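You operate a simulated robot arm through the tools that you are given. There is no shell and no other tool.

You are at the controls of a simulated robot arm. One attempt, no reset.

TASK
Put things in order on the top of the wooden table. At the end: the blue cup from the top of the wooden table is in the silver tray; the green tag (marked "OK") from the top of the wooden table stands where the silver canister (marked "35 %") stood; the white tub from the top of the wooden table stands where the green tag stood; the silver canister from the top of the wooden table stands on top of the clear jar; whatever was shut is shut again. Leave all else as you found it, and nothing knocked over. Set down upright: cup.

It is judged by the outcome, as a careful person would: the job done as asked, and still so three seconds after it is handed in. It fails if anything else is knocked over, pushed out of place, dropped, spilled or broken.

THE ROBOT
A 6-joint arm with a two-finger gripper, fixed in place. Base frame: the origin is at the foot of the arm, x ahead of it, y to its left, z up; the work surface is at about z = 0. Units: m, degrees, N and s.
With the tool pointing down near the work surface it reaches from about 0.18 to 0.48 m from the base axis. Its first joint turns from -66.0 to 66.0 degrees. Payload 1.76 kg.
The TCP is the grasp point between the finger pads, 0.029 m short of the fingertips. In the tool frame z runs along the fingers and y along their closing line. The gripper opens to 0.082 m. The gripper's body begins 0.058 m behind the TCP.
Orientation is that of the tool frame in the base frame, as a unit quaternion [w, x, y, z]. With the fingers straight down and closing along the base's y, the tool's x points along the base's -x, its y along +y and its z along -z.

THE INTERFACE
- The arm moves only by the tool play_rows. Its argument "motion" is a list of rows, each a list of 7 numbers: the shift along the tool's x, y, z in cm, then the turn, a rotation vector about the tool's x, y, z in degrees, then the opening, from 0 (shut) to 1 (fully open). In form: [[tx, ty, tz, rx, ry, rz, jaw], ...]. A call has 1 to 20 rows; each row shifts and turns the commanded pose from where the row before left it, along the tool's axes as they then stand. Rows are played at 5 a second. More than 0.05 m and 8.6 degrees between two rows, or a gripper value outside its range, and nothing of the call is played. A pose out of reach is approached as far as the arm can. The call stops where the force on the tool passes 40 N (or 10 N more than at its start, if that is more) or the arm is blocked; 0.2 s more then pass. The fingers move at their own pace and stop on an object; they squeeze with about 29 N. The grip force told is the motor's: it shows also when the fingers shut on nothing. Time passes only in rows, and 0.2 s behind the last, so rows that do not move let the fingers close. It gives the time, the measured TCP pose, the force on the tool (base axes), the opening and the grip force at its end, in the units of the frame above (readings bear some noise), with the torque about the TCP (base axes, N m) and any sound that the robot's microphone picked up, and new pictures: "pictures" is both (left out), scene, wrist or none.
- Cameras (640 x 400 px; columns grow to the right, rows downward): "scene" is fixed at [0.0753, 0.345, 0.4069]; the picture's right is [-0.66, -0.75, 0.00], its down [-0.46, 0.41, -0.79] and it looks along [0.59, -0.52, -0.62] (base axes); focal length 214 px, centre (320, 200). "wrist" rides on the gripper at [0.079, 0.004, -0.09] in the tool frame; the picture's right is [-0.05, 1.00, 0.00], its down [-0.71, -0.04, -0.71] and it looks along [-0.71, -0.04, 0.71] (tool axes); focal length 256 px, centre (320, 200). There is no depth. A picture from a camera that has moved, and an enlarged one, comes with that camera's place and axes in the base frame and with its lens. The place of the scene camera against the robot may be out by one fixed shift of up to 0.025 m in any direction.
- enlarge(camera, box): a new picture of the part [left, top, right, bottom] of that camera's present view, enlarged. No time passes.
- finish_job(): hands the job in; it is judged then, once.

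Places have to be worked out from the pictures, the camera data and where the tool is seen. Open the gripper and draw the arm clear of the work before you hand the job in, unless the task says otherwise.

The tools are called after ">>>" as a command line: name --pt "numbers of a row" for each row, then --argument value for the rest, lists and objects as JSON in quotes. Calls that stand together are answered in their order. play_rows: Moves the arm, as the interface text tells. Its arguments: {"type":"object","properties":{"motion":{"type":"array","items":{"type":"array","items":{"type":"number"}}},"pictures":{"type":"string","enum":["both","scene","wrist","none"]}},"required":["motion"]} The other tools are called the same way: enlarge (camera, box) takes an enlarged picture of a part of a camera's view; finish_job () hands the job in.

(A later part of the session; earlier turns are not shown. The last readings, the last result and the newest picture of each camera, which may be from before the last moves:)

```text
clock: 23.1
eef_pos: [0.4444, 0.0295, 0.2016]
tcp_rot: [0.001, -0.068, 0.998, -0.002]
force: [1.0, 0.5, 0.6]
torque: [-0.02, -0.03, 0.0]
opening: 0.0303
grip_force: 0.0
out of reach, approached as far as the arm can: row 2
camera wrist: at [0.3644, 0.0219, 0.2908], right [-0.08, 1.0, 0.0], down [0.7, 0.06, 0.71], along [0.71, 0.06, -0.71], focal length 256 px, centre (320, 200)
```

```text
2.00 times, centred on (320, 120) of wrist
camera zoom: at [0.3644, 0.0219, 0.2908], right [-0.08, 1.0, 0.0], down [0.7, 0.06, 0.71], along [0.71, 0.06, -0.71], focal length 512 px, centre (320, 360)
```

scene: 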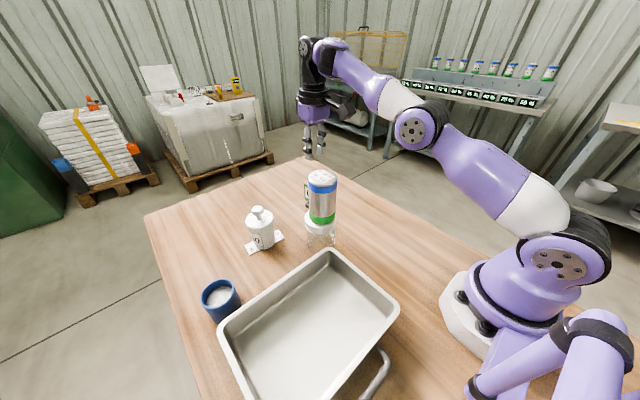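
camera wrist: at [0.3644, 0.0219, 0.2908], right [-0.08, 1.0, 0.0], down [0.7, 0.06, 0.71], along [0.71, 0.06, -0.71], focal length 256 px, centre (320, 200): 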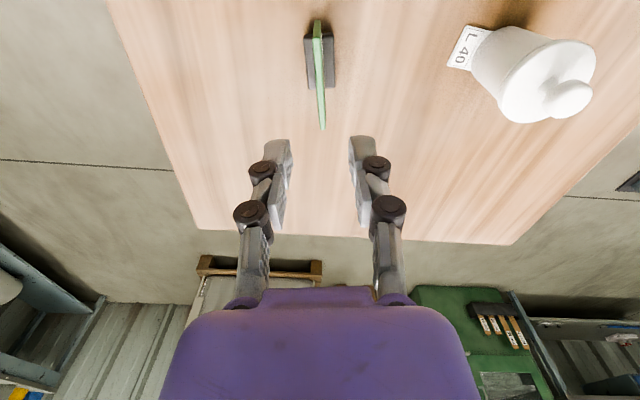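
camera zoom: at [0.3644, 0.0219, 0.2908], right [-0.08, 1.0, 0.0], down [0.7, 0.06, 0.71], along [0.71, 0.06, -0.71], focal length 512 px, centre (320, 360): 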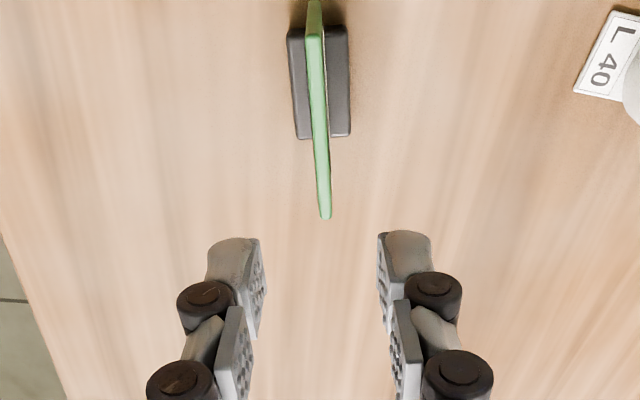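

At 30 mm opening the tips extend about 27 mm below the TCP and the plate is centred between them. I descend to z≈0.10 and check again.

>>> play_rows --pt "0 0 2.5 0 0 0 0.37" --pt "0 0 2.5 0 0 0 0.37" --pt "0 0 2.5 0 0 0 0.37" --pt "0 0 2.5 0 0 0 0.37" --pt "0 0 0 0 0 0 0.37" --pictures "both"

>>> enlarge --camera "wrist" --box '[220, 20, 420, 220]'

```text
clock: 24.3
eef_pos: [0.4431, 0.0275, 0.1015]
tcp_rot: [0.0, -0.069, 0.998, -0.001]
force: [0.0, -0.4, 0.4]
torque: [-0.03, 0.02, 0.01]
opening: 0.0303
grip_force: 0.0
camera wrist: at [0.3644, 0.0202, 0.1901], right [-0.08, 1.0, 0.0], down [0.7, 0.06, 0.71], along [0.71, 0.06, -0.71], focal length 256 px, centre (320, 200)
```

scene: 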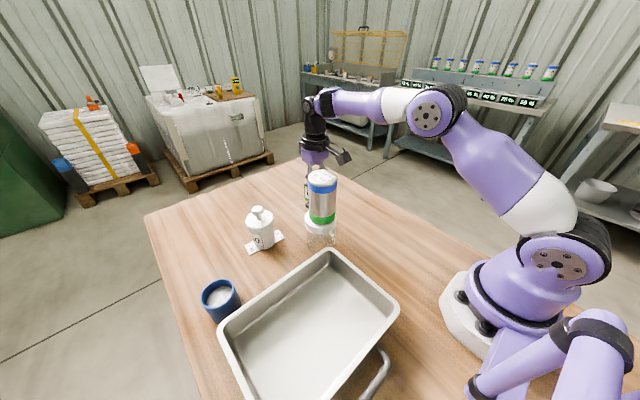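
wrist: 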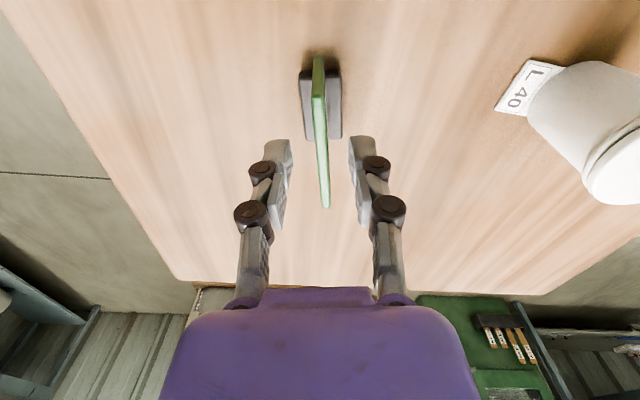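

```text
2.00 times, centred on (320, 120) of wrist
camera zoom: at [0.3644, 0.0202, 0.1901], right [-0.08, 1.0, 0.0], down [0.7, 0.06, 0.71], along [0.71, 0.06, -0.71], focal length 512 px, centre (320, 360)
```

zoom: 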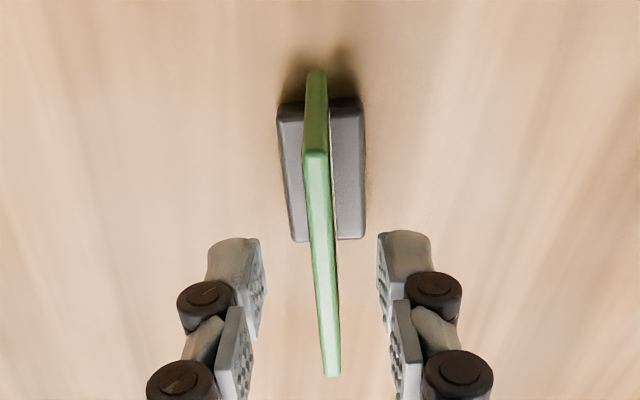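

Tag centre is (0.451,0.029), plate from z≈0.008 to 0.07, and everything is centred. I move 7 mm outward, descend to z≈0.050 and close on the plate.

>>> play_rows --pt "-0.7 0.05 1.0 0 0 0 0.37" --pt "0 0 2.0 0 0 0 0.37" --pt "0 0 2.1 0 0 0 0.37" --pt "0 0 0 0 0 0 0.37" --pictures "wrist"

>>> enlarge --camera "wrist" --box '[220, 60, 420, 260]'

```text
clock: 25.3
eef_pos: [0.4506, 0.0304, 0.0497]
tcp_rot: [0.001, -0.068, 0.998, -0.002]
force: [0.3, 0.5, 0.0]
torque: [-0.01, 0.0, 0.0]
opening: 0.0302
grip_force: 0.0
camera wrist: at [0.3716, 0.0221, 0.1391], right [-0.08, 1.0, 0.0], down [0.7, 0.06, 0.71], along [0.71, 0.06, -0.71], focal length 256 px, centre (320, 200)
```

wrist: 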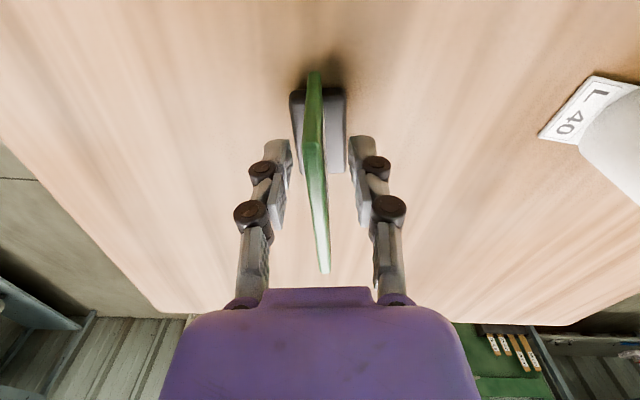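

```text
2.00 times, centred on (320, 160) of wrist
camera zoom: at [0.3716, 0.0221, 0.1391], right [-0.08, 1.0, 0.0], down [0.7, 0.06, 0.71], along [0.71, 0.06, -0.71], focal length 512 px, centre (320, 280)
```

zoom: 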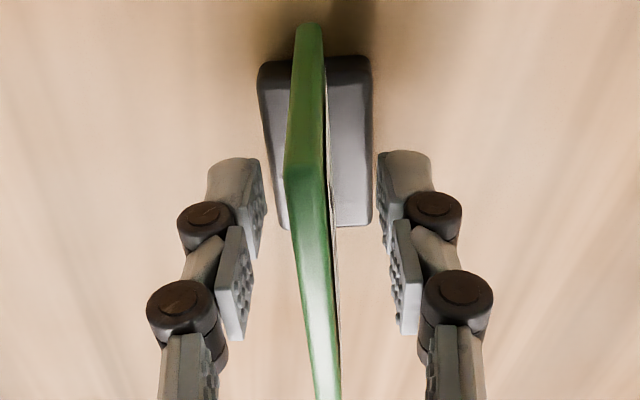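

The plate sits between the pads with clear space on both sides and the tips above the block. I close the fingers on it.

>>> play_rows --pt "0 0 0 0 0 0 0.25" --pt "0 0 0 0 0 0 0.15" --pt "0 0 0 0 0 0 0.0" --pt "0 0 0 0 0 0 0.0" --pt "0 0 0 0 0 0 0.0" --pictures "wrist"

```text
clock: 26.5
eef_pos: [0.4505, 0.0299, 0.0503]
tcp_rot: [0.001, -0.068, 0.998, -0.002]
force: [1.0, 0.3, -0.2]
torque: [0.0, -0.01, 0.02]
opening: 0.0062
grip_force: 28.6
camera wrist: at [0.3716, 0.0221, 0.1393], right [-0.08, 1.0, 0.0], down [0.7, 0.06, 0.71], along [0.71, 0.06, -0.71], focal length 256 px, centre (320, 200)
```

wrist: 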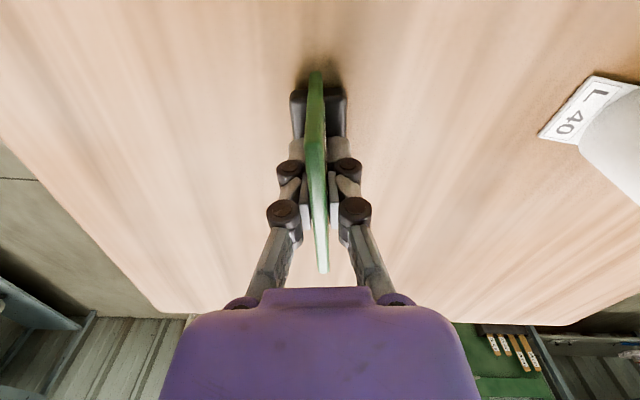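

Gripped at 6 mm. I lift the tag 10 cm and check it comes up cleanly.

>>> play_rows --pt "0 0 -1.0 0 0 0 0" --pt "0 0 -2.0 0 0 0 0" --pt "0 0 -3.0 0 0 0 0" --pt "0 0 -3.0 0 0 0 0" --pt "0 0 0 0 0 0 0" --pictures "both"

```text
clock: 27.7
eef_pos: [0.4482, 0.0286, 0.1412]
tcp_rot: [0.001, -0.068, 0.998, -0.002]
force: [0.1, 0.4, -0.3]
torque: [0.0, -0.02, -0.04]
opening: 0.0062
grip_force: 28.8
camera wrist: at [0.3697, 0.0218, 0.2304], right [-0.08, 1.0, 0.0], down [0.7, 0.06, 0.71], along [0.71, 0.06, -0.71], focal length 256 px, centre (320, 200)
```

scene: 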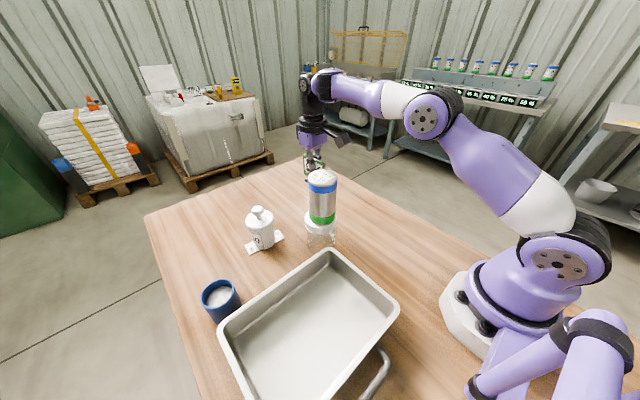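
wrist: 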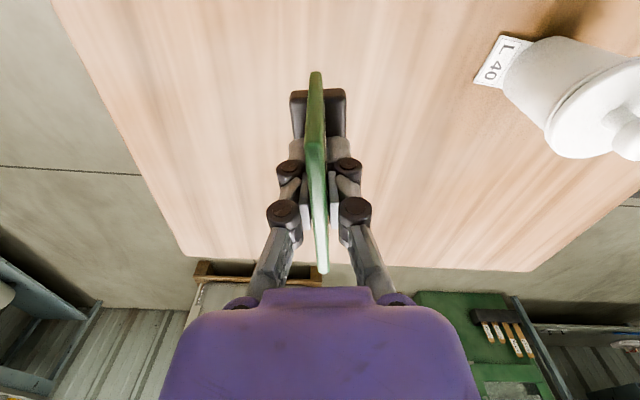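

The tag is firmly held. I carry it to above the canister's old spot (0.350,-0.071) and lower to about 2 cm above the table.

>>> play_rows --pt "2.216 -1.704 0 0 0 0 0" --pt "2.216 -1.704 0 0 0 0 0" --pt "2.216 -1.704 0 0 0 0 0" --pt "2.216 -1.704 0 0 0 0 0" --pt "2.216 -1.704 0 0 0 0 0" --pt "0 0 0 0 0 0 0" --pt "0 0 2.5 0 0 0 0" --pt "0 0 2.5 0 0 0 0" --pt "0 0 2.0 0 0 0 0" --pt "0 0 0 0 0 0 0" --pictures "both"

>>> enlarge --camera "scene" --box '[310, 120, 430, 240]'

```text
clock: 29.9
eef_pos: [0.3523, -0.0686, 0.07]
tcp_rot: [0.001, -0.068, 0.998, -0.001]
force: [-0.1, 0.4, -0.6]
torque: [0.0, 0.01, 0.03]
opening: 0.0058
grip_force: 29.4
camera wrist: at [0.2729, -0.076, 0.1602], right [-0.08, 1.0, 0.0], down [0.7, 0.06, 0.71], along [0.71, 0.06, -0.71], focal length 256 px, centre (320, 200)
```

scene: 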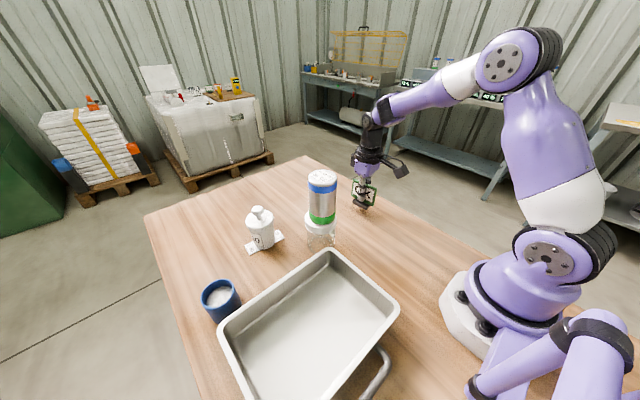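
wrist: 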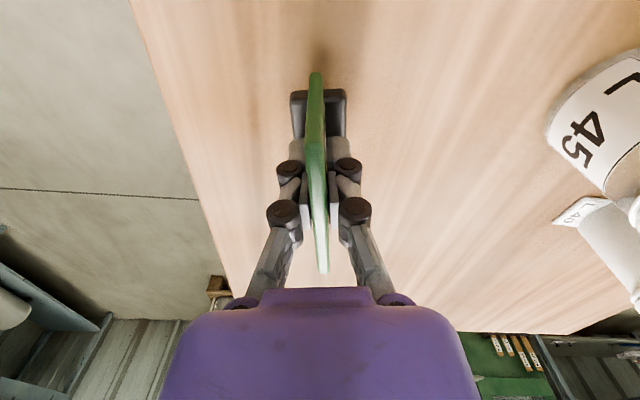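

```text
3.33 times, centred on (370, 180) of scene
camera zoom: at [0.0753, 0.345, 0.4069], right [-0.66, -0.75, 0.0], down [-0.46, 0.41, -0.79], along [0.59, -0.52, -0.62], focal length 715 px, centre (153, 267)
```

zoom: 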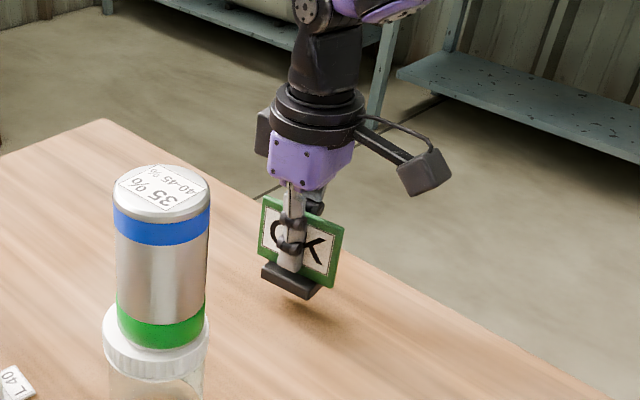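

The tag hangs level about 2 cm above the spot. I correct 2 mm and lower most of the way, then creep.

>>> play_rows --pt "0.22 -0.18 0.6 0 0 0 0" --pt "0 0 0.6 0 0 0 0" --pt "0 0 0.5 0 0 0 0" --pt "0 0 0 0 0 0 0" --pictures "none"

>>> play_rows --pt "0 0 0.1 0 0 0 0" --pt "0 0 0.1 0 0 0 0" --pt "0 0 0 0 0 0 0" --pictures "none"

```text
clock: 30.9
eef_pos: [0.3509, -0.0711, 0.0531]
tcp_rot: [0.001, -0.068, 0.998, -0.002]
force: [0.3, -0.4, -0.8]
torque: [0.0, -0.02, 0.0]
opening: 0.006
grip_force: 28.7
```

```text
clock: 31.7
eef_pos: [0.3514, -0.0711, 0.0507]
tcp_rot: [0.001, -0.068, 0.998, -0.003]
force: [0.9, 0.3, -0.3]
torque: [-0.04, -0.02, 0.03]
opening: 0.0062
grip_force: 29.4
```

>>> play_rows --pt "0 0 0.1 0 0 0 0" --pt "0 0 0 0 0 0 0" --pictures "none"

```text
clock: 32.3
eef_pos: [0.3496, -0.0709, 0.0496]
tcp_rot: [0.001, -0.068, 0.998, -0.002]
force: [-0.1, 0.5, -0.4]
torque: [-0.02, 0.02, 0.03]
opening: 0.006
grip_force: 29.8
```

>>> play_rows --pt "0 0 0.05 0 0 0 0" --pt "0 0 0.05 0 0 0 0" --pt "0 0 0 0 0 0 0" --pictures "scene"

>>> enlarge --camera "scene" --box '[335, 160, 395, 230]'

```text
clock: 33.1
eef_pos: [0.3518, -0.0715, 0.0501]
tcp_rot: [0.001, -0.069, 0.998, -0.001]
force: [0.8, 2.6, 11.5]
torque: [0.11, 0.05, 0.01]
opening: 0.0062
grip_force: 29.0
```

scene: 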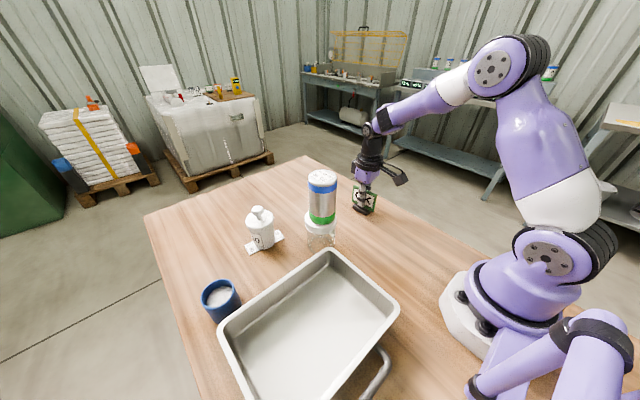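

```text
5.71 times, centred on (365, 195) of scene
camera zoom: at [0.0752, 0.345, 0.4069], right [-0.66, -0.75, 0.0], down [-0.46, 0.41, -0.79], along [0.59, -0.52, -0.62], focal length 1226 px, centre (63, 229)
```

zoom: 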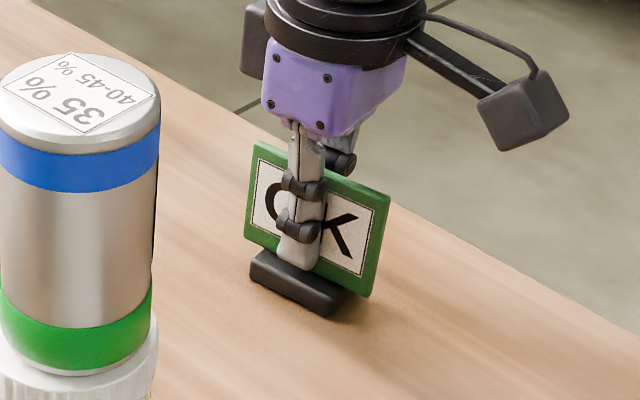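

Contact with the table (11 N). I ease off half a millimetre and open gently.

>>> play_rows --pt "0 0 -0.05 0 0 0 0" --pt "0 0 0 0 0 0 0.06" --pt "0 0 0 0 0 0 0.09" --pt "0 0 0 0 0 0 0.15" --pt "0 0 0 0 0 0 0.3" --pt "0 0 0 0 0 0 0.37" --pt "0 0 0 0 0 0 0.37" --pictures "both"

>>> enlarge --camera "scene" --box '[335, 160, 395, 230]'

```text
clock: 34.7
eef_pos: [0.3486, -0.0716, 0.0487]
tcp_rot: [0.001, -0.068, 0.998, -0.002]
force: [-0.1, 0.3, -0.1]
torque: [-0.01, 0.01, -0.01]
opening: 0.0305
grip_force: 0.0
camera wrist: at [0.2707, -0.0792, 0.139], right [-0.08, 1.0, 0.0], down [0.7, 0.06, 0.71], along [0.71, 0.06, -0.71], focal length 256 px, centre (320, 200)
```

scene: 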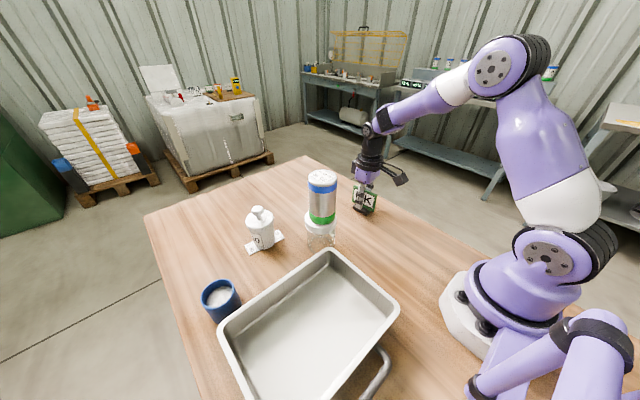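
wrist: 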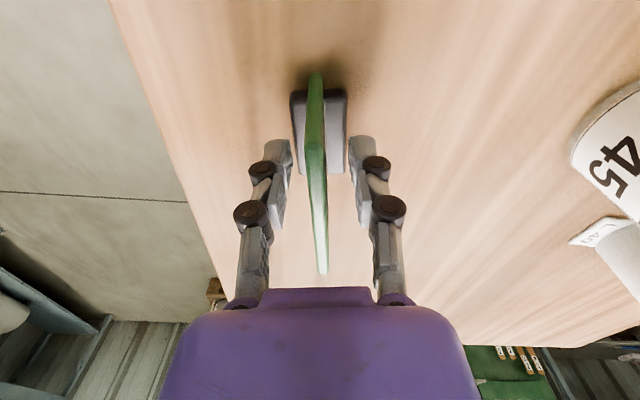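

```text
5.71 times, centred on (365, 195) of scene
camera zoom: at [0.0753, 0.345, 0.4069], right [-0.66, -0.75, 0.0], down [-0.46, 0.41, -0.79], along [0.59, -0.52, -0.62], focal length 1226 px, centre (63, 229)
```

zoom: 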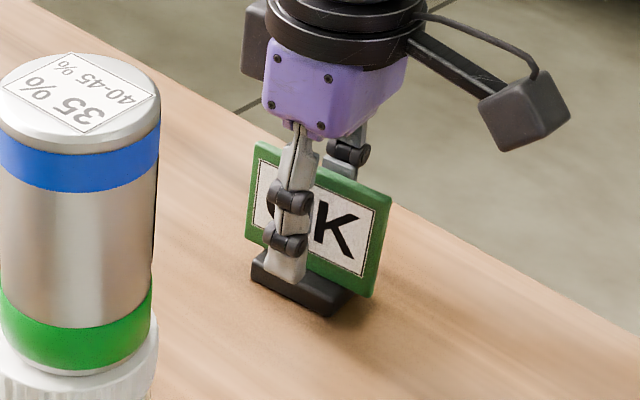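

The tag stands square on the canister's old spot. I rise straight up well above the stack height and square the tool up again.

>>> play_rows --pt "0 0 -1.0 0 0 0 0.37" --pt "0 0 -3.0 0 0 0 0.37" --pt "0 0 -4.0 0 0 0 0.37" --pt "0 0 -4.0 0 0 0 0.37" --pt "0 0 -4.0 0 0 0 0.37" --pt "0 0 -4.0 0 0 0 0.37" --pt "0 0 -3.0 0 0 0 0.37" --pt "0 0 0 0 0 7.8 0.37" --pt "0 0 0 0 0 0 0.37" --pictures "both"

```text
clock: 36.7
eef_pos: [0.3494, -0.0694, 0.2776]
tcp_rot: [0.001, 0.001, 1.0, -0.001]
force: [0.1, 0.5, -0.3]
torque: [0.01, -0.03, 0.03]
opening: 0.0304
grip_force: 0.0
camera wrist: at [0.2694, -0.0673, 0.3676], right [0.06, 1.0, 0.0], down [0.7, -0.04, 0.71], along [0.71, -0.04, -0.71], focal length 256 px, centre (320, 200)
```

scene: 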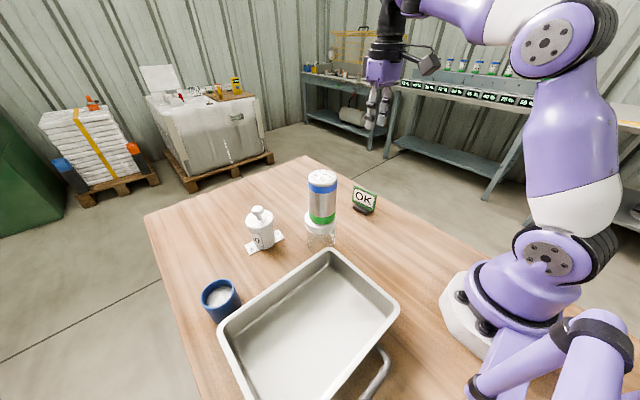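
wrist: 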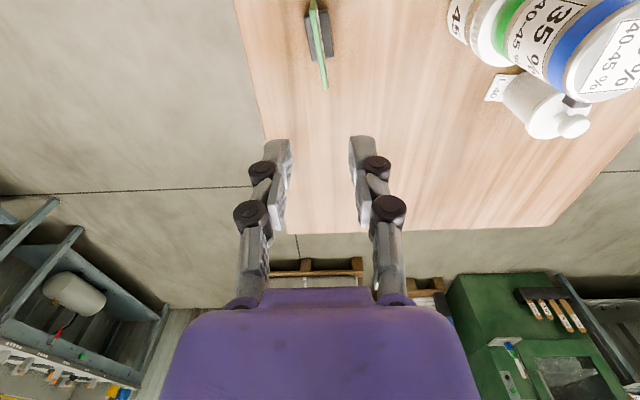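

Tag, canister and jar all look right. I travel at this height over to the cup side to view cup, tub and tray.

>>> play_rows --pt "1.2 4.1 0 0 0 0 0.6" --pt "1.2 4.1 0 0 0 0 1" --pt "1.2 4.1 0 0 0 0 1" --pt "1.2 4.1 0 0 0 0 1" --pt "1.2 4.1 0 0 0 0 1" --pt "1.2 4.1 0 0 0 0 1" --pt "1.2 4.1 0 0 0 0 1" --pt "1.2 4.1 0 0 0 0 1" --pt "1.2 4.1 0 0 0 0 1" --pt "0 0 0 0 0 0 1" --pictures "both"

>>> enlarge --camera "wrist" --box '[260, 40, 420, 140]'

```text
clock: 38.9
eef_pos: [0.2397, 0.299, 0.2786]
tcp_rot: [0.0, 0.001, 1.0, -0.001]
force: [-0.6, 0.0, 0.0]
torque: [0.05, -0.02, -0.06]
opening: 0.082
grip_force: 0.0
camera wrist: at [0.1608, 0.302, 0.369], right [0.05, 1.0, 0.0], down [0.71, -0.04, 0.71], along [0.71, -0.04, -0.71], focal length 256 px, centre (320, 200)
```

scene: 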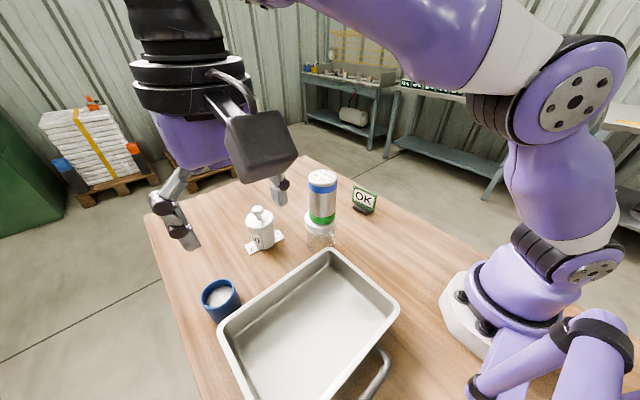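
wrist: 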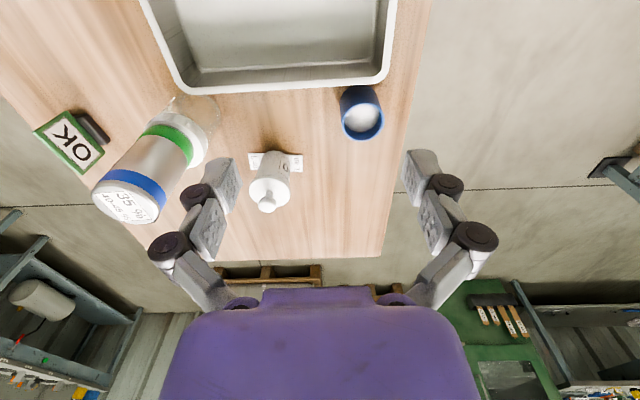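

```text
4.00 times, centred on (340, 90) of wrist
camera zoom: at [0.1608, 0.302, 0.369], right [0.05, 1.0, 0.0], down [0.71, -0.04, 0.71], along [0.71, -0.04, -0.71], focal length 1024 px, centre (240, 640)
```

zoom: 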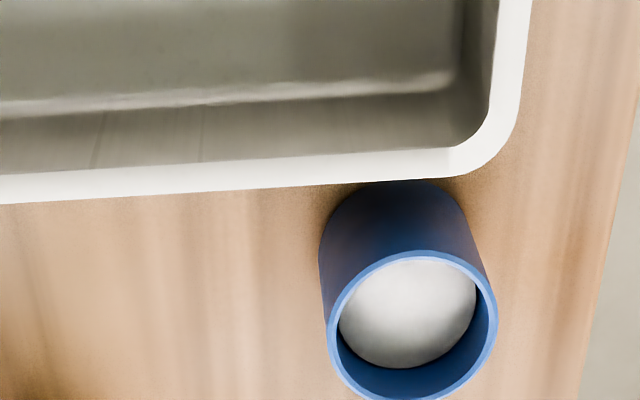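

The cup rim is centred near (0.328,0.349), about 5.5 cm wide and only 6 cm tall, close to the tray's edge; with the fingers closing along y they clear the tray. I move above it.

>>> play_rows --pt "-1.56 0.9 3.18 0 0 0 1" --pt "-1.56 0.9 3.18 0 0 0 1" --pt "-1.56 0.9 3.18 0 0 0 1" --pt "-1.56 0.9 3.18 0 0 0 1" --pt "-1.56 0.9 3.18 0 0 0 1" --pt "0 0 0 0 0 0 1" --pictures "both"

>>> enlarge --camera "wrist" --box '[220, 40, 420, 240]'

```text
clock: 40.3
eef_pos: [0.319, 0.3428, 0.1187]
tcp_rot: [0.0, 0.0, 1.0, 0.0]
force: [-0.5, -0.2, -1.0]
torque: [0.01, 0.03, 0.01]
opening: 0.0821
grip_force: 0.1
camera wrist: at [0.24, 0.3451, 0.2086], right [0.05, 1.0, 0.0], down [0.7, -0.04, 0.71], along [0.71, -0.04, -0.71], focal length 256 px, centre (320, 200)
```

scene: 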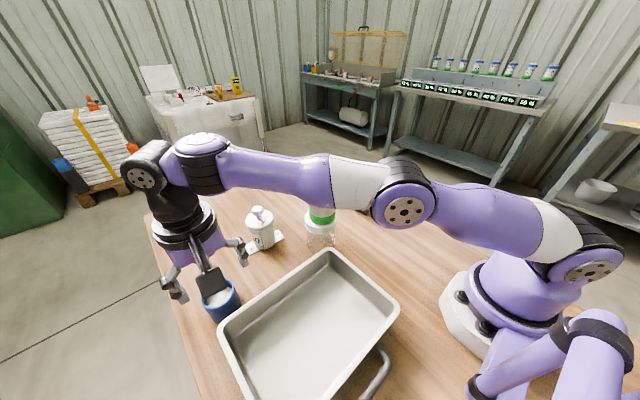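
wrist: 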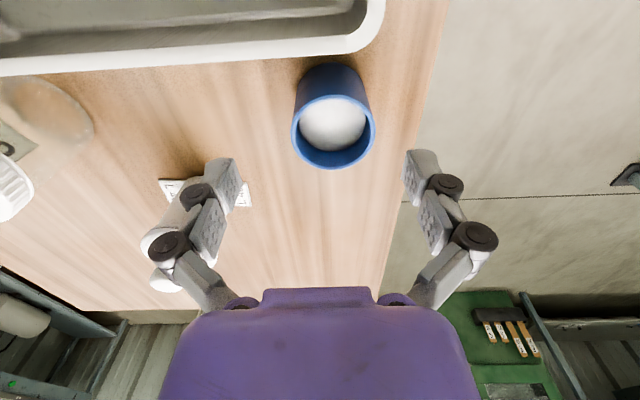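

```text
2.00 times, centred on (320, 140) of wrist
camera zoom: at [0.24, 0.3451, 0.2086], right [0.05, 1.0, 0.0], down [0.7, -0.04, 0.71], along [0.71, -0.04, -0.71], focal length 512 px, centre (320, 320)
```

zoom: 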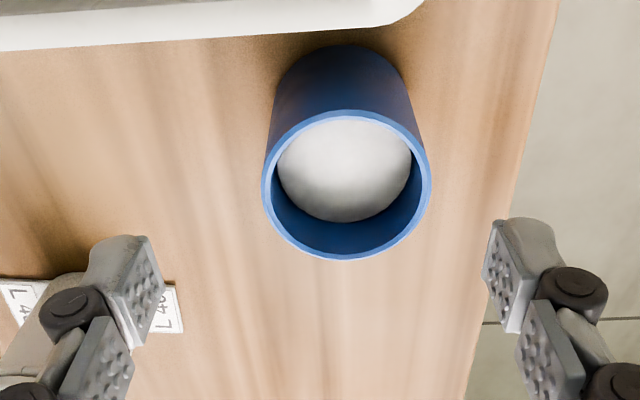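

Cup rim centre confirmed at (0.328,0.349), D≈5.5 cm, fingers clear on both sides and of the tray. I descend to z≈0.036.

>>> play_rows --pt "-0.25 0.3 2.0 0 0 0 1" --pt "-0.3 0.3 2.0 0 0 0 1" --pt "0 0 2.2 0 0 0 1" --pt "0 0 2.0 0 0 0 1" --pt "0 0 0 0 0 0 1" --pictures "both"

>>> enlarge --camera "wrist" --box '[220, 40, 420, 240]'

```text
clock: 41.5
eef_pos: [0.3265, 0.348, 0.0366]
tcp_rot: [0.001, 0.0, 1.0, -0.001]
force: [0.1, 0.9, -0.2]
torque: [0.0, 0.02, 0.0]
opening: 0.0819
grip_force: 0.1
camera wrist: at [0.2464, 0.3513, 0.1268], right [0.05, 1.0, 0.0], down [0.7, -0.04, 0.71], along [0.71, -0.04, -0.71], focal length 256 px, centre (320, 200)
```

scene: 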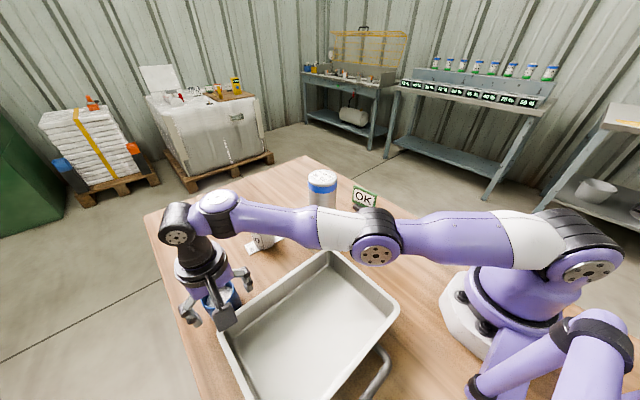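
wrist: 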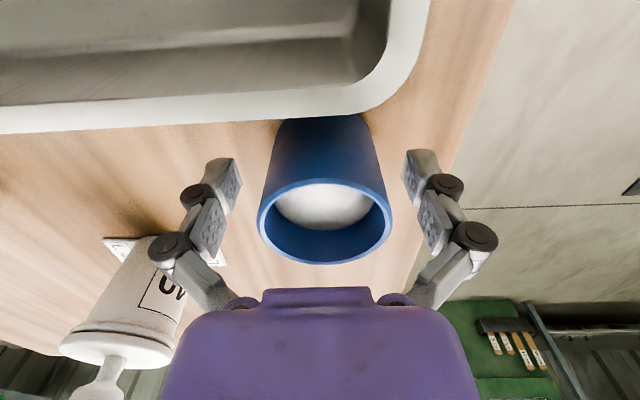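

```text
2.00 times, centred on (320, 140) of wrist
camera zoom: at [0.2464, 0.3513, 0.1268], right [0.05, 1.0, 0.0], down [0.7, -0.04, 0.71], along [0.71, -0.04, -0.71], focal length 512 px, centre (320, 320)
```

zoom: 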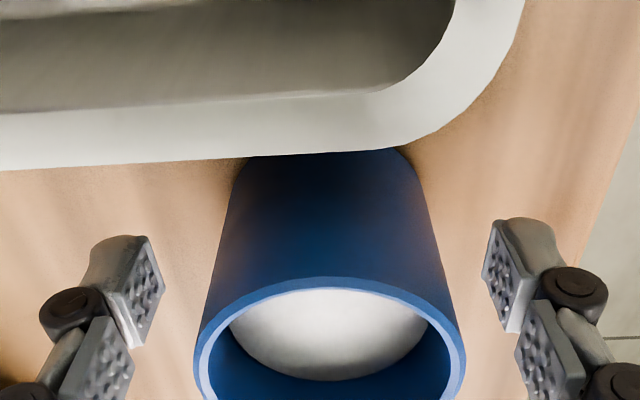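

The cup is centred between the fingers. I close on it.

>>> play_rows --pt "0 0 0 0 0 0 0.75" --pt "0 0 0 0 0 0 0.65" --pt "0 0 0 0 0 0 0.55" --pt "0 0 0 0 0 0 0.4" --pt "0 0 0 0 0 0 0.4" --pt "0 0 0 0 0 0 0.4" --pictures "wrist"

```text
clock: 42.9
eef_pos: [0.3263, 0.3472, 0.0374]
tcp_rot: [0.0, 0.0, 1.0, 0.0]
force: [-1.7, 0.3, 7.4]
torque: [-0.06, 0.01, -0.01]
opening: 0.055
grip_force: 29.5
camera wrist: at [0.2464, 0.3514, 0.1274], right [0.05, 1.0, 0.0], down [0.7, -0.04, 0.71], along [0.71, -0.04, -0.71], focal length 256 px, centre (320, 200)
```

wrist: 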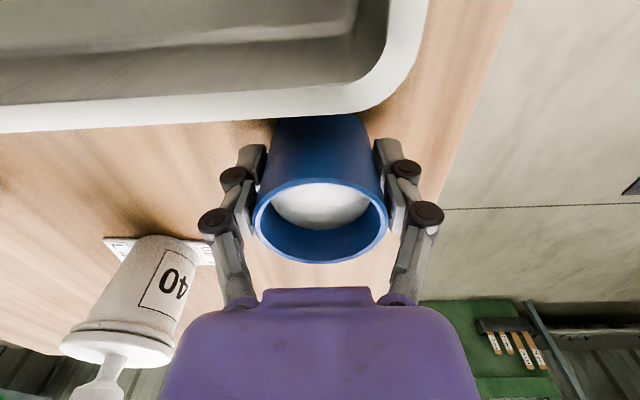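

Gripped at 5.5 cm. I lift straight first, then ease inward while rising to stay within reach, keeping the cup clear of the tray's rim.

>>> play_rows --pt "0 0 -0.7 0 0 0 0.4" --pt "0 0 -1.3 0 0 0 0.4" --pt "0.2 -0.2 -1.7 0 0 0 0.4" --pt "0.2 -0.3 -1.7 0 0 0 0.4" --pt "0.3 -0.3 -1.7 0 0 0 0.4" --pt "0.5 -0.4 -1.7 0 0 0 0.4" --pt "0.5 -0.4 -1.7 0 0 0 0.4" --pt "0 0 0 0 0 0 0.4" --pictures "both"

```text
clock: 44.7
eef_pos: [0.3076, 0.3345, 0.1417]
tcp_rot: [0.001, 0.0, 1.0, -0.002]
force: [0.0, 0.3, -0.5]
torque: [-0.01, 0.02, 0.01]
opening: 0.0551
grip_force: 29.1
camera wrist: at [0.2293, 0.3378, 0.2315], right [0.05, 1.0, 0.0], down [0.71, -0.04, 0.71], along [0.71, -0.04, -0.71], focal length 256 px, centre (320, 200)
```

scene: 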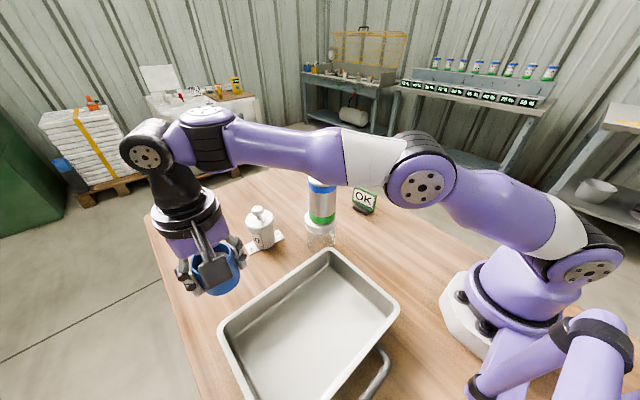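
wrist: 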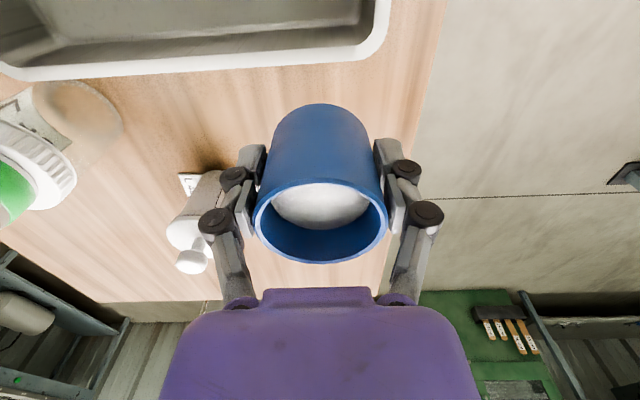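

The cup is level and held. I carry it over the tray to about (0.205,0.25) and lower to roughly 2 cm above the tray floor.

>>> play_rows --pt "1.5 -1.2 0 0 0 0 0.4" --pt "2.1 -1.7 0 0 0 0 0.4" --pt "2.1 -1.7 0 0 0 0 0.4" --pt "2.1 -1.7 0 0 0 0 0.4" --pt "1.6 -1.3 0 0 0 0 0.4" --pt "1.1 -0.9 0 0 0 0 0.4" --pt "0 0 1.5 0 0 0 0.4" --pt "0 0 2.0 0 0 0 0.4" --pt "0 0 2.0 0 0 0 0.4" --pt "0 0 2.0 0 0 0 0.4" --pt "0 0 0.8 0 0 0 0.4" --pt "0 0 0 0 0 0 0.4" --pictures "both"

```text
clock: 47.3
eef_pos: [0.272, 0.3246, 0.1196]
tcp_rot: [0.0, 0.0, 1.0, -0.001]
force: [0.6, 0.2, -1.5]
torque: [0.02, 0.01, 0.01]
opening: 0.0549
grip_force: 28.9
out of reach, approached as far as the arm can: row 3, 4, 5, 6, 7, 8, 9, 10
camera wrist: at [0.1925, 0.3283, 0.2084], right [0.05, 1.0, 0.0], down [0.71, -0.04, 0.71], along [0.71, -0.04, -0.71], focal length 256 px, centre (320, 200)
```

scene: 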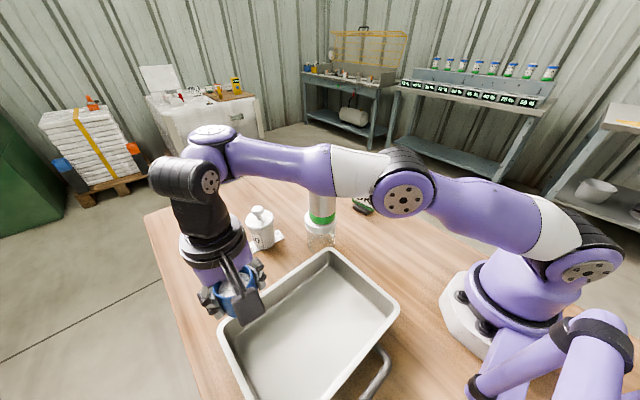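
wrist: 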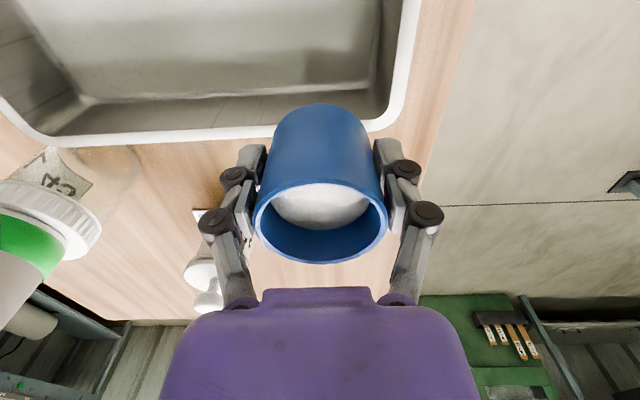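

The arm reports it could not follow part of that path; it now stands at (0.272,0.325,0.12) with the cup still level above the tray rim. I probe with small moves toward −y first to find which way is free.

>>> play_rows --pt "0 -1.0 0 0 0 0 0.4" --pt "0 -1.0 0 0 0 0 0.4" --pt "0 0 0 0 0 0 0.4" --pictures "scene"

```text
clock: 48.1
eef_pos: [0.2809, 0.3147, 0.1245]
tcp_rot: [0.0, 0.001, 1.0, -0.001]
force: [0.4, 0.1, -1.4]
torque: [0.0, -0.03, 0.01]
opening: 0.055
grip_force: 29.2
out of reach, approached as far as the arm can: row 1, 2
```

scene: 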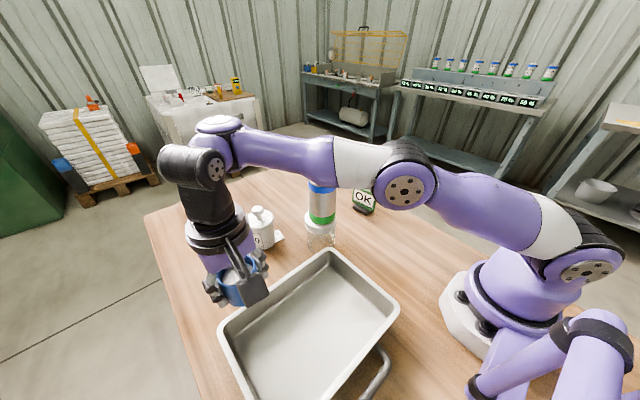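

The arm evidently passed through its straight-elbow pose while lifting at full reach and is now bent the wrong way. I will go up and out to the straight pose, then come down along the reach limit so the elbow folds upward again; the cup stays level and well above the tray.

>>> play_rows --pt "-0.35 0.39 -1.9 0 0 0 0.4" --pt "-0.35 0.39 -1.9 0 0 0 0.4" --pt "-0.35 0.39 -1.9 0 0 0 0.4" --pt "-0.35 0.39 -1.9 0 0 0 0.4" --pt "0 0 0 0 0 0 0.4" --pictures "scene"

```text
clock: 49.3
eef_pos: [0.2937, 0.33, 0.1973]
tcp_rot: [0.001, 0.0, 1.0, -0.001]
force: [0.4, 0.3, -1.3]
torque: [0.0, -0.01, -0.02]
opening: 0.055
grip_force: 29.2
out of reach, approached as far as the arm can: row 3
```

scene: 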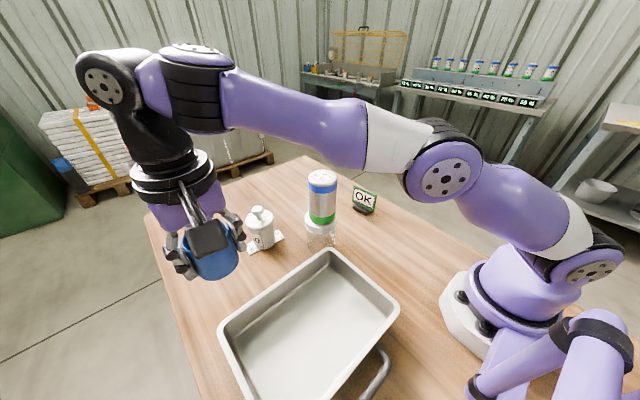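

The wrist is back to its usual posture near the straight pose. Now I descend along the reach limit so the elbow folds up.

>>> play_rows --pt "-0.78 0.87 1.73 0 0 0 0.4" --pt "-0.43 0.48 2.0 0 0 0 0.4" --pt "-0.38 0.43 2.0 0 0 0 0.4" --pt "-0.2 0.22 2.0 0 0 0 0.4" --pt "0.3 -0.33 0.8 0 0 0 0.4" --pt "0 0 0 0 0 0 0.4" --pictures "scene"

```text
clock: 50.7
eef_pos: [0.3074, 0.346, 0.1093]
tcp_rot: [0.001, 0.001, 1.0, -0.001]
force: [-0.6, 0.2, -1.0]
torque: [0.01, 0.01, 0.06]
opening: 0.0547
grip_force: 29.1
```

scene: 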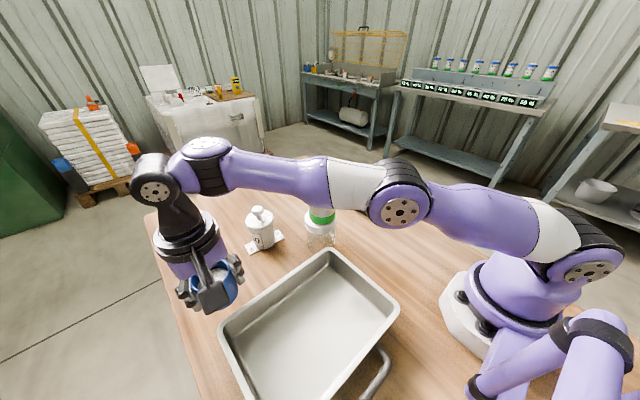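

>>> play_rows --pt "0.67 -0.75 0 0 0 0 0.4" --pt "0.67 -0.75 0 0 0 0 0.4" --pt "0.67 -0.75 0 0 0 0 0.4" --pt "0 0 0 0 0 0 0.4" --pictures "scene"

```text
clock: 51.7
eef_pos: [0.2883, 0.3248, 0.1097]
tcp_rot: [0.002, 0.001, 1.0, -0.001]
force: [0.2, 0.2, -0.7]
torque: [-0.02, -0.01, 0.04]
opening: 0.0551
grip_force: 29.2
```

scene: 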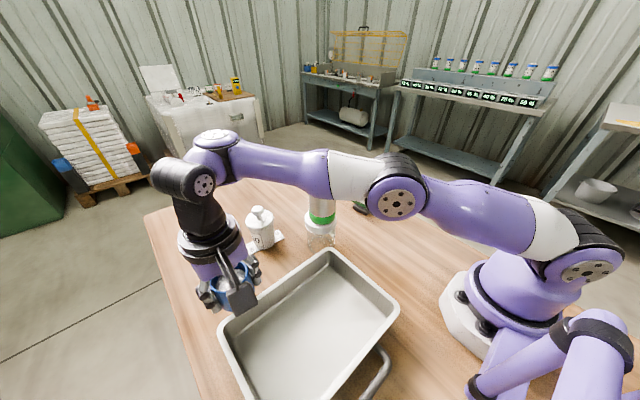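

The wrist turns as I come inward, so I look closely at the arm's posture before going further.

>>> enlarge --camera "scene" --box '[130, 100, 450, 320]'

>>> play_rows --pt "0 0 0 0 0 0 0.4" --pictures "wrist"

```text
1.82 times, centred on (290, 210) of scene
camera zoom: at [0.0753, 0.345, 0.4069], right [-0.66, -0.75, 0.0], down [-0.46, 0.41, -0.79], along [0.59, -0.52, -0.62], focal length 390 px, centre (374, 182)
```

zoom: 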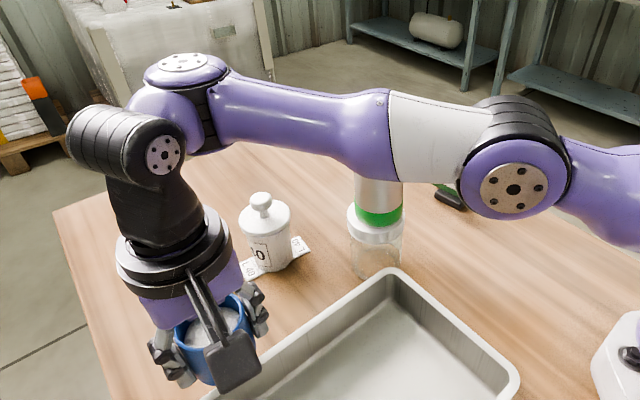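

```text
clock: 52.1
eef_pos: [0.2889, 0.3263, 0.1096]
tcp_rot: [0.001, 0.0, 1.0, -0.001]
force: [0.1, 0.6, -1.7]
torque: [0.0, 0.02, 0.02]
opening: 0.0545
grip_force: 29.6
camera wrist: at [0.2088, 0.3288, 0.1998], right [0.05, 1.0, 0.0], down [0.7, -0.04, 0.71], along [0.71, -0.04, -0.71], focal length 256 px, centre (320, 200)
```

wrist: 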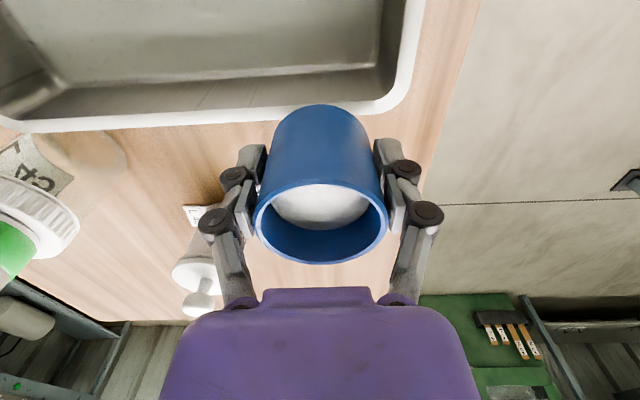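

I see now: the wrist has a swing joint that becomes free when the forearm is level, and it slipped there. I go back up and out to straighten it, then travel well above that zone and come down over the tray vertically.

>>> play_rows --pt "-0.1 0.1 -1.8 0 0 0 0.4" --pt "-0.1 0.1 -1.8 0 0 0 0.4" --pt "-0.1 0.1 -1.8 0 0 0 0.4" --pt "-0.1 0.1 -1.8 0 0 0 0.4" --pt "0 0 -1.8 0 0 0 0.4" --pt "0 0 0 0 0 0 0.4" --pictures "scene"

```text
clock: 53.5
eef_pos: [0.2904, 0.3285, 0.1992]
tcp_rot: [0.001, 0.0, 1.0, -0.001]
force: [-0.6, 0.6, -2.0]
torque: [-0.02, -0.01, 0.0]
opening: 0.0548
grip_force: 29.0
```

scene: 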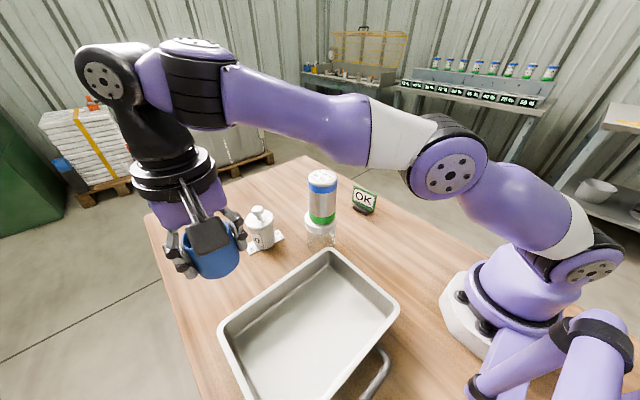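

Wrist posture is normal again. I go up and inward in the same vertical plane to z≈0.28, r≈0.33.

>>> play_rows --pt "0.8 -0.9 -2.4 0 0 0 0.4" --pt "1.1 -1.25 -2.4 0 0 0 0.4" --pt "1.1 -1.25 -2.4 0 0 0 0.4" --pt "1.6 -1.8 -0.8 0 0 0 0.4" --pt "1.6 -1.8 0 0 0 0 0.4" --pt "1.4 -1.6 0 0 0 0 0.4" --pt "0 0 0 0 0 0 0.4" --pictures "both"

```text
clock: 55.1
eef_pos: [0.2168, 0.2416, 0.2811]
tcp_rot: [0.001, -0.001, 1.0, 0.0]
force: [0.1, 0.0, -0.5]
torque: [-0.01, 0.03, 0.01]
opening: 0.0551
grip_force: 28.9
camera wrist: at [0.137, 0.2455, 0.3708], right [0.05, 1.0, 0.0], down [0.7, -0.04, 0.71], along [0.71, -0.04, -0.71], focal length 256 px, centre (320, 200)
```

scene: 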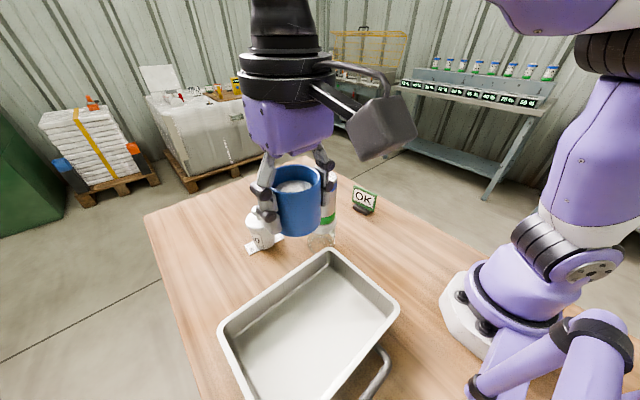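
wrist: 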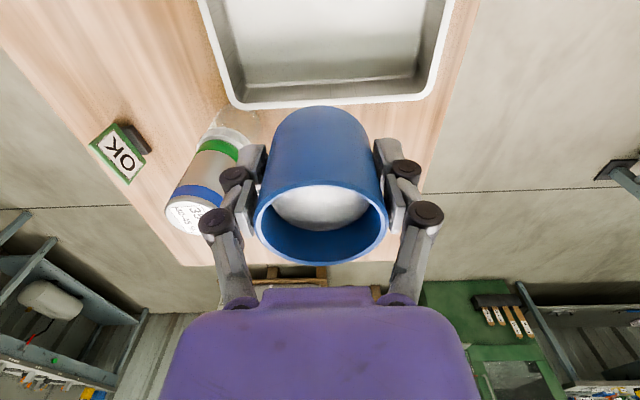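

Now over the tray. I centre on (0.205,0.25) and descend vertically to about 3 cm above the tray floor.

>>> play_rows --pt "1.2 0.84 0 0 0 0 0.4" --pt "0 0 2.0 0 0 0 0.4" --pt "0 0 3.5 0 0 0 0.4" --pt "0 0 3.5 0 0 0 0.4" --pt "0 0 3.5 0 0 0 0.4" --pt "0 0 3.5 0 0 0 0.4" --pt "0 0 3.0 0 0 0 0.4" --pt "0 0 1.5 0 0 0 0.4" --pt "0 0 0 0 0 0 0.4" --pictures "both"

```text
clock: 57.1
eef_pos: [0.2056, 0.2504, 0.0736]
tcp_rot: [0.001, 0.0, 1.0, -0.001]
force: [0.4, 0.3, -1.7]
torque: [0.05, 0.04, 0.0]
opening: 0.0547
grip_force: 28.9
camera wrist: at [0.1264, 0.2535, 0.1639], right [0.05, 1.0, 0.0], down [0.7, -0.04, 0.71], along [0.71, -0.04, -0.71], focal length 256 px, centre (320, 200)
```

scene: 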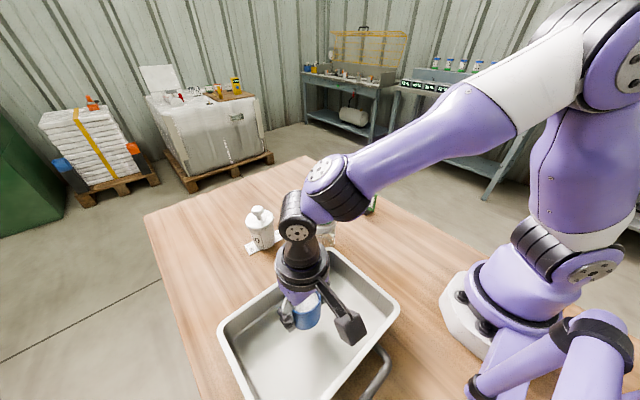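
wrist: 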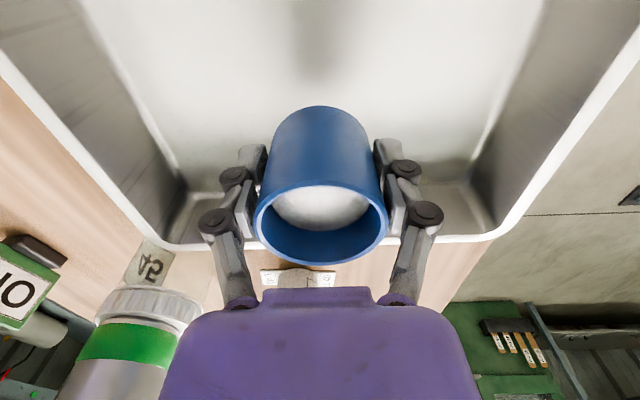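

Cup is inside the tray outline with clearance all around. I lower further and then creep until contact.

>>> play_rows --pt "0 0 1.0 0 0 0 0.4" --pt "0 0 0.8 0 0 0 0.4" --pt "0 0 0 0 0 0 0.4" --pictures "none"

>>> play_rows --pt "0 0 0.2 0 0 0 0.4" --pt "0 0 0.2 0 0 0 0.4" --pt "0 0 0 0 0 0 0.4" --pictures "none"

```text
clock: 57.9
eef_pos: [0.2039, 0.2509, 0.0566]
tcp_rot: [0.001, 0.0, 1.0, -0.001]
force: [-0.5, -0.8, -1.5]
torque: [0.02, 0.01, 0.0]
opening: 0.0546
grip_force: 29.1
```

```text
clock: 58.7
eef_pos: [0.205, 0.2499, 0.0521]
tcp_rot: [0.001, 0.001, 1.0, -0.002]
force: [-0.2, 0.6, -1.5]
torque: [0.01, -0.01, 0.0]
opening: 0.0546
grip_force: 28.7
```

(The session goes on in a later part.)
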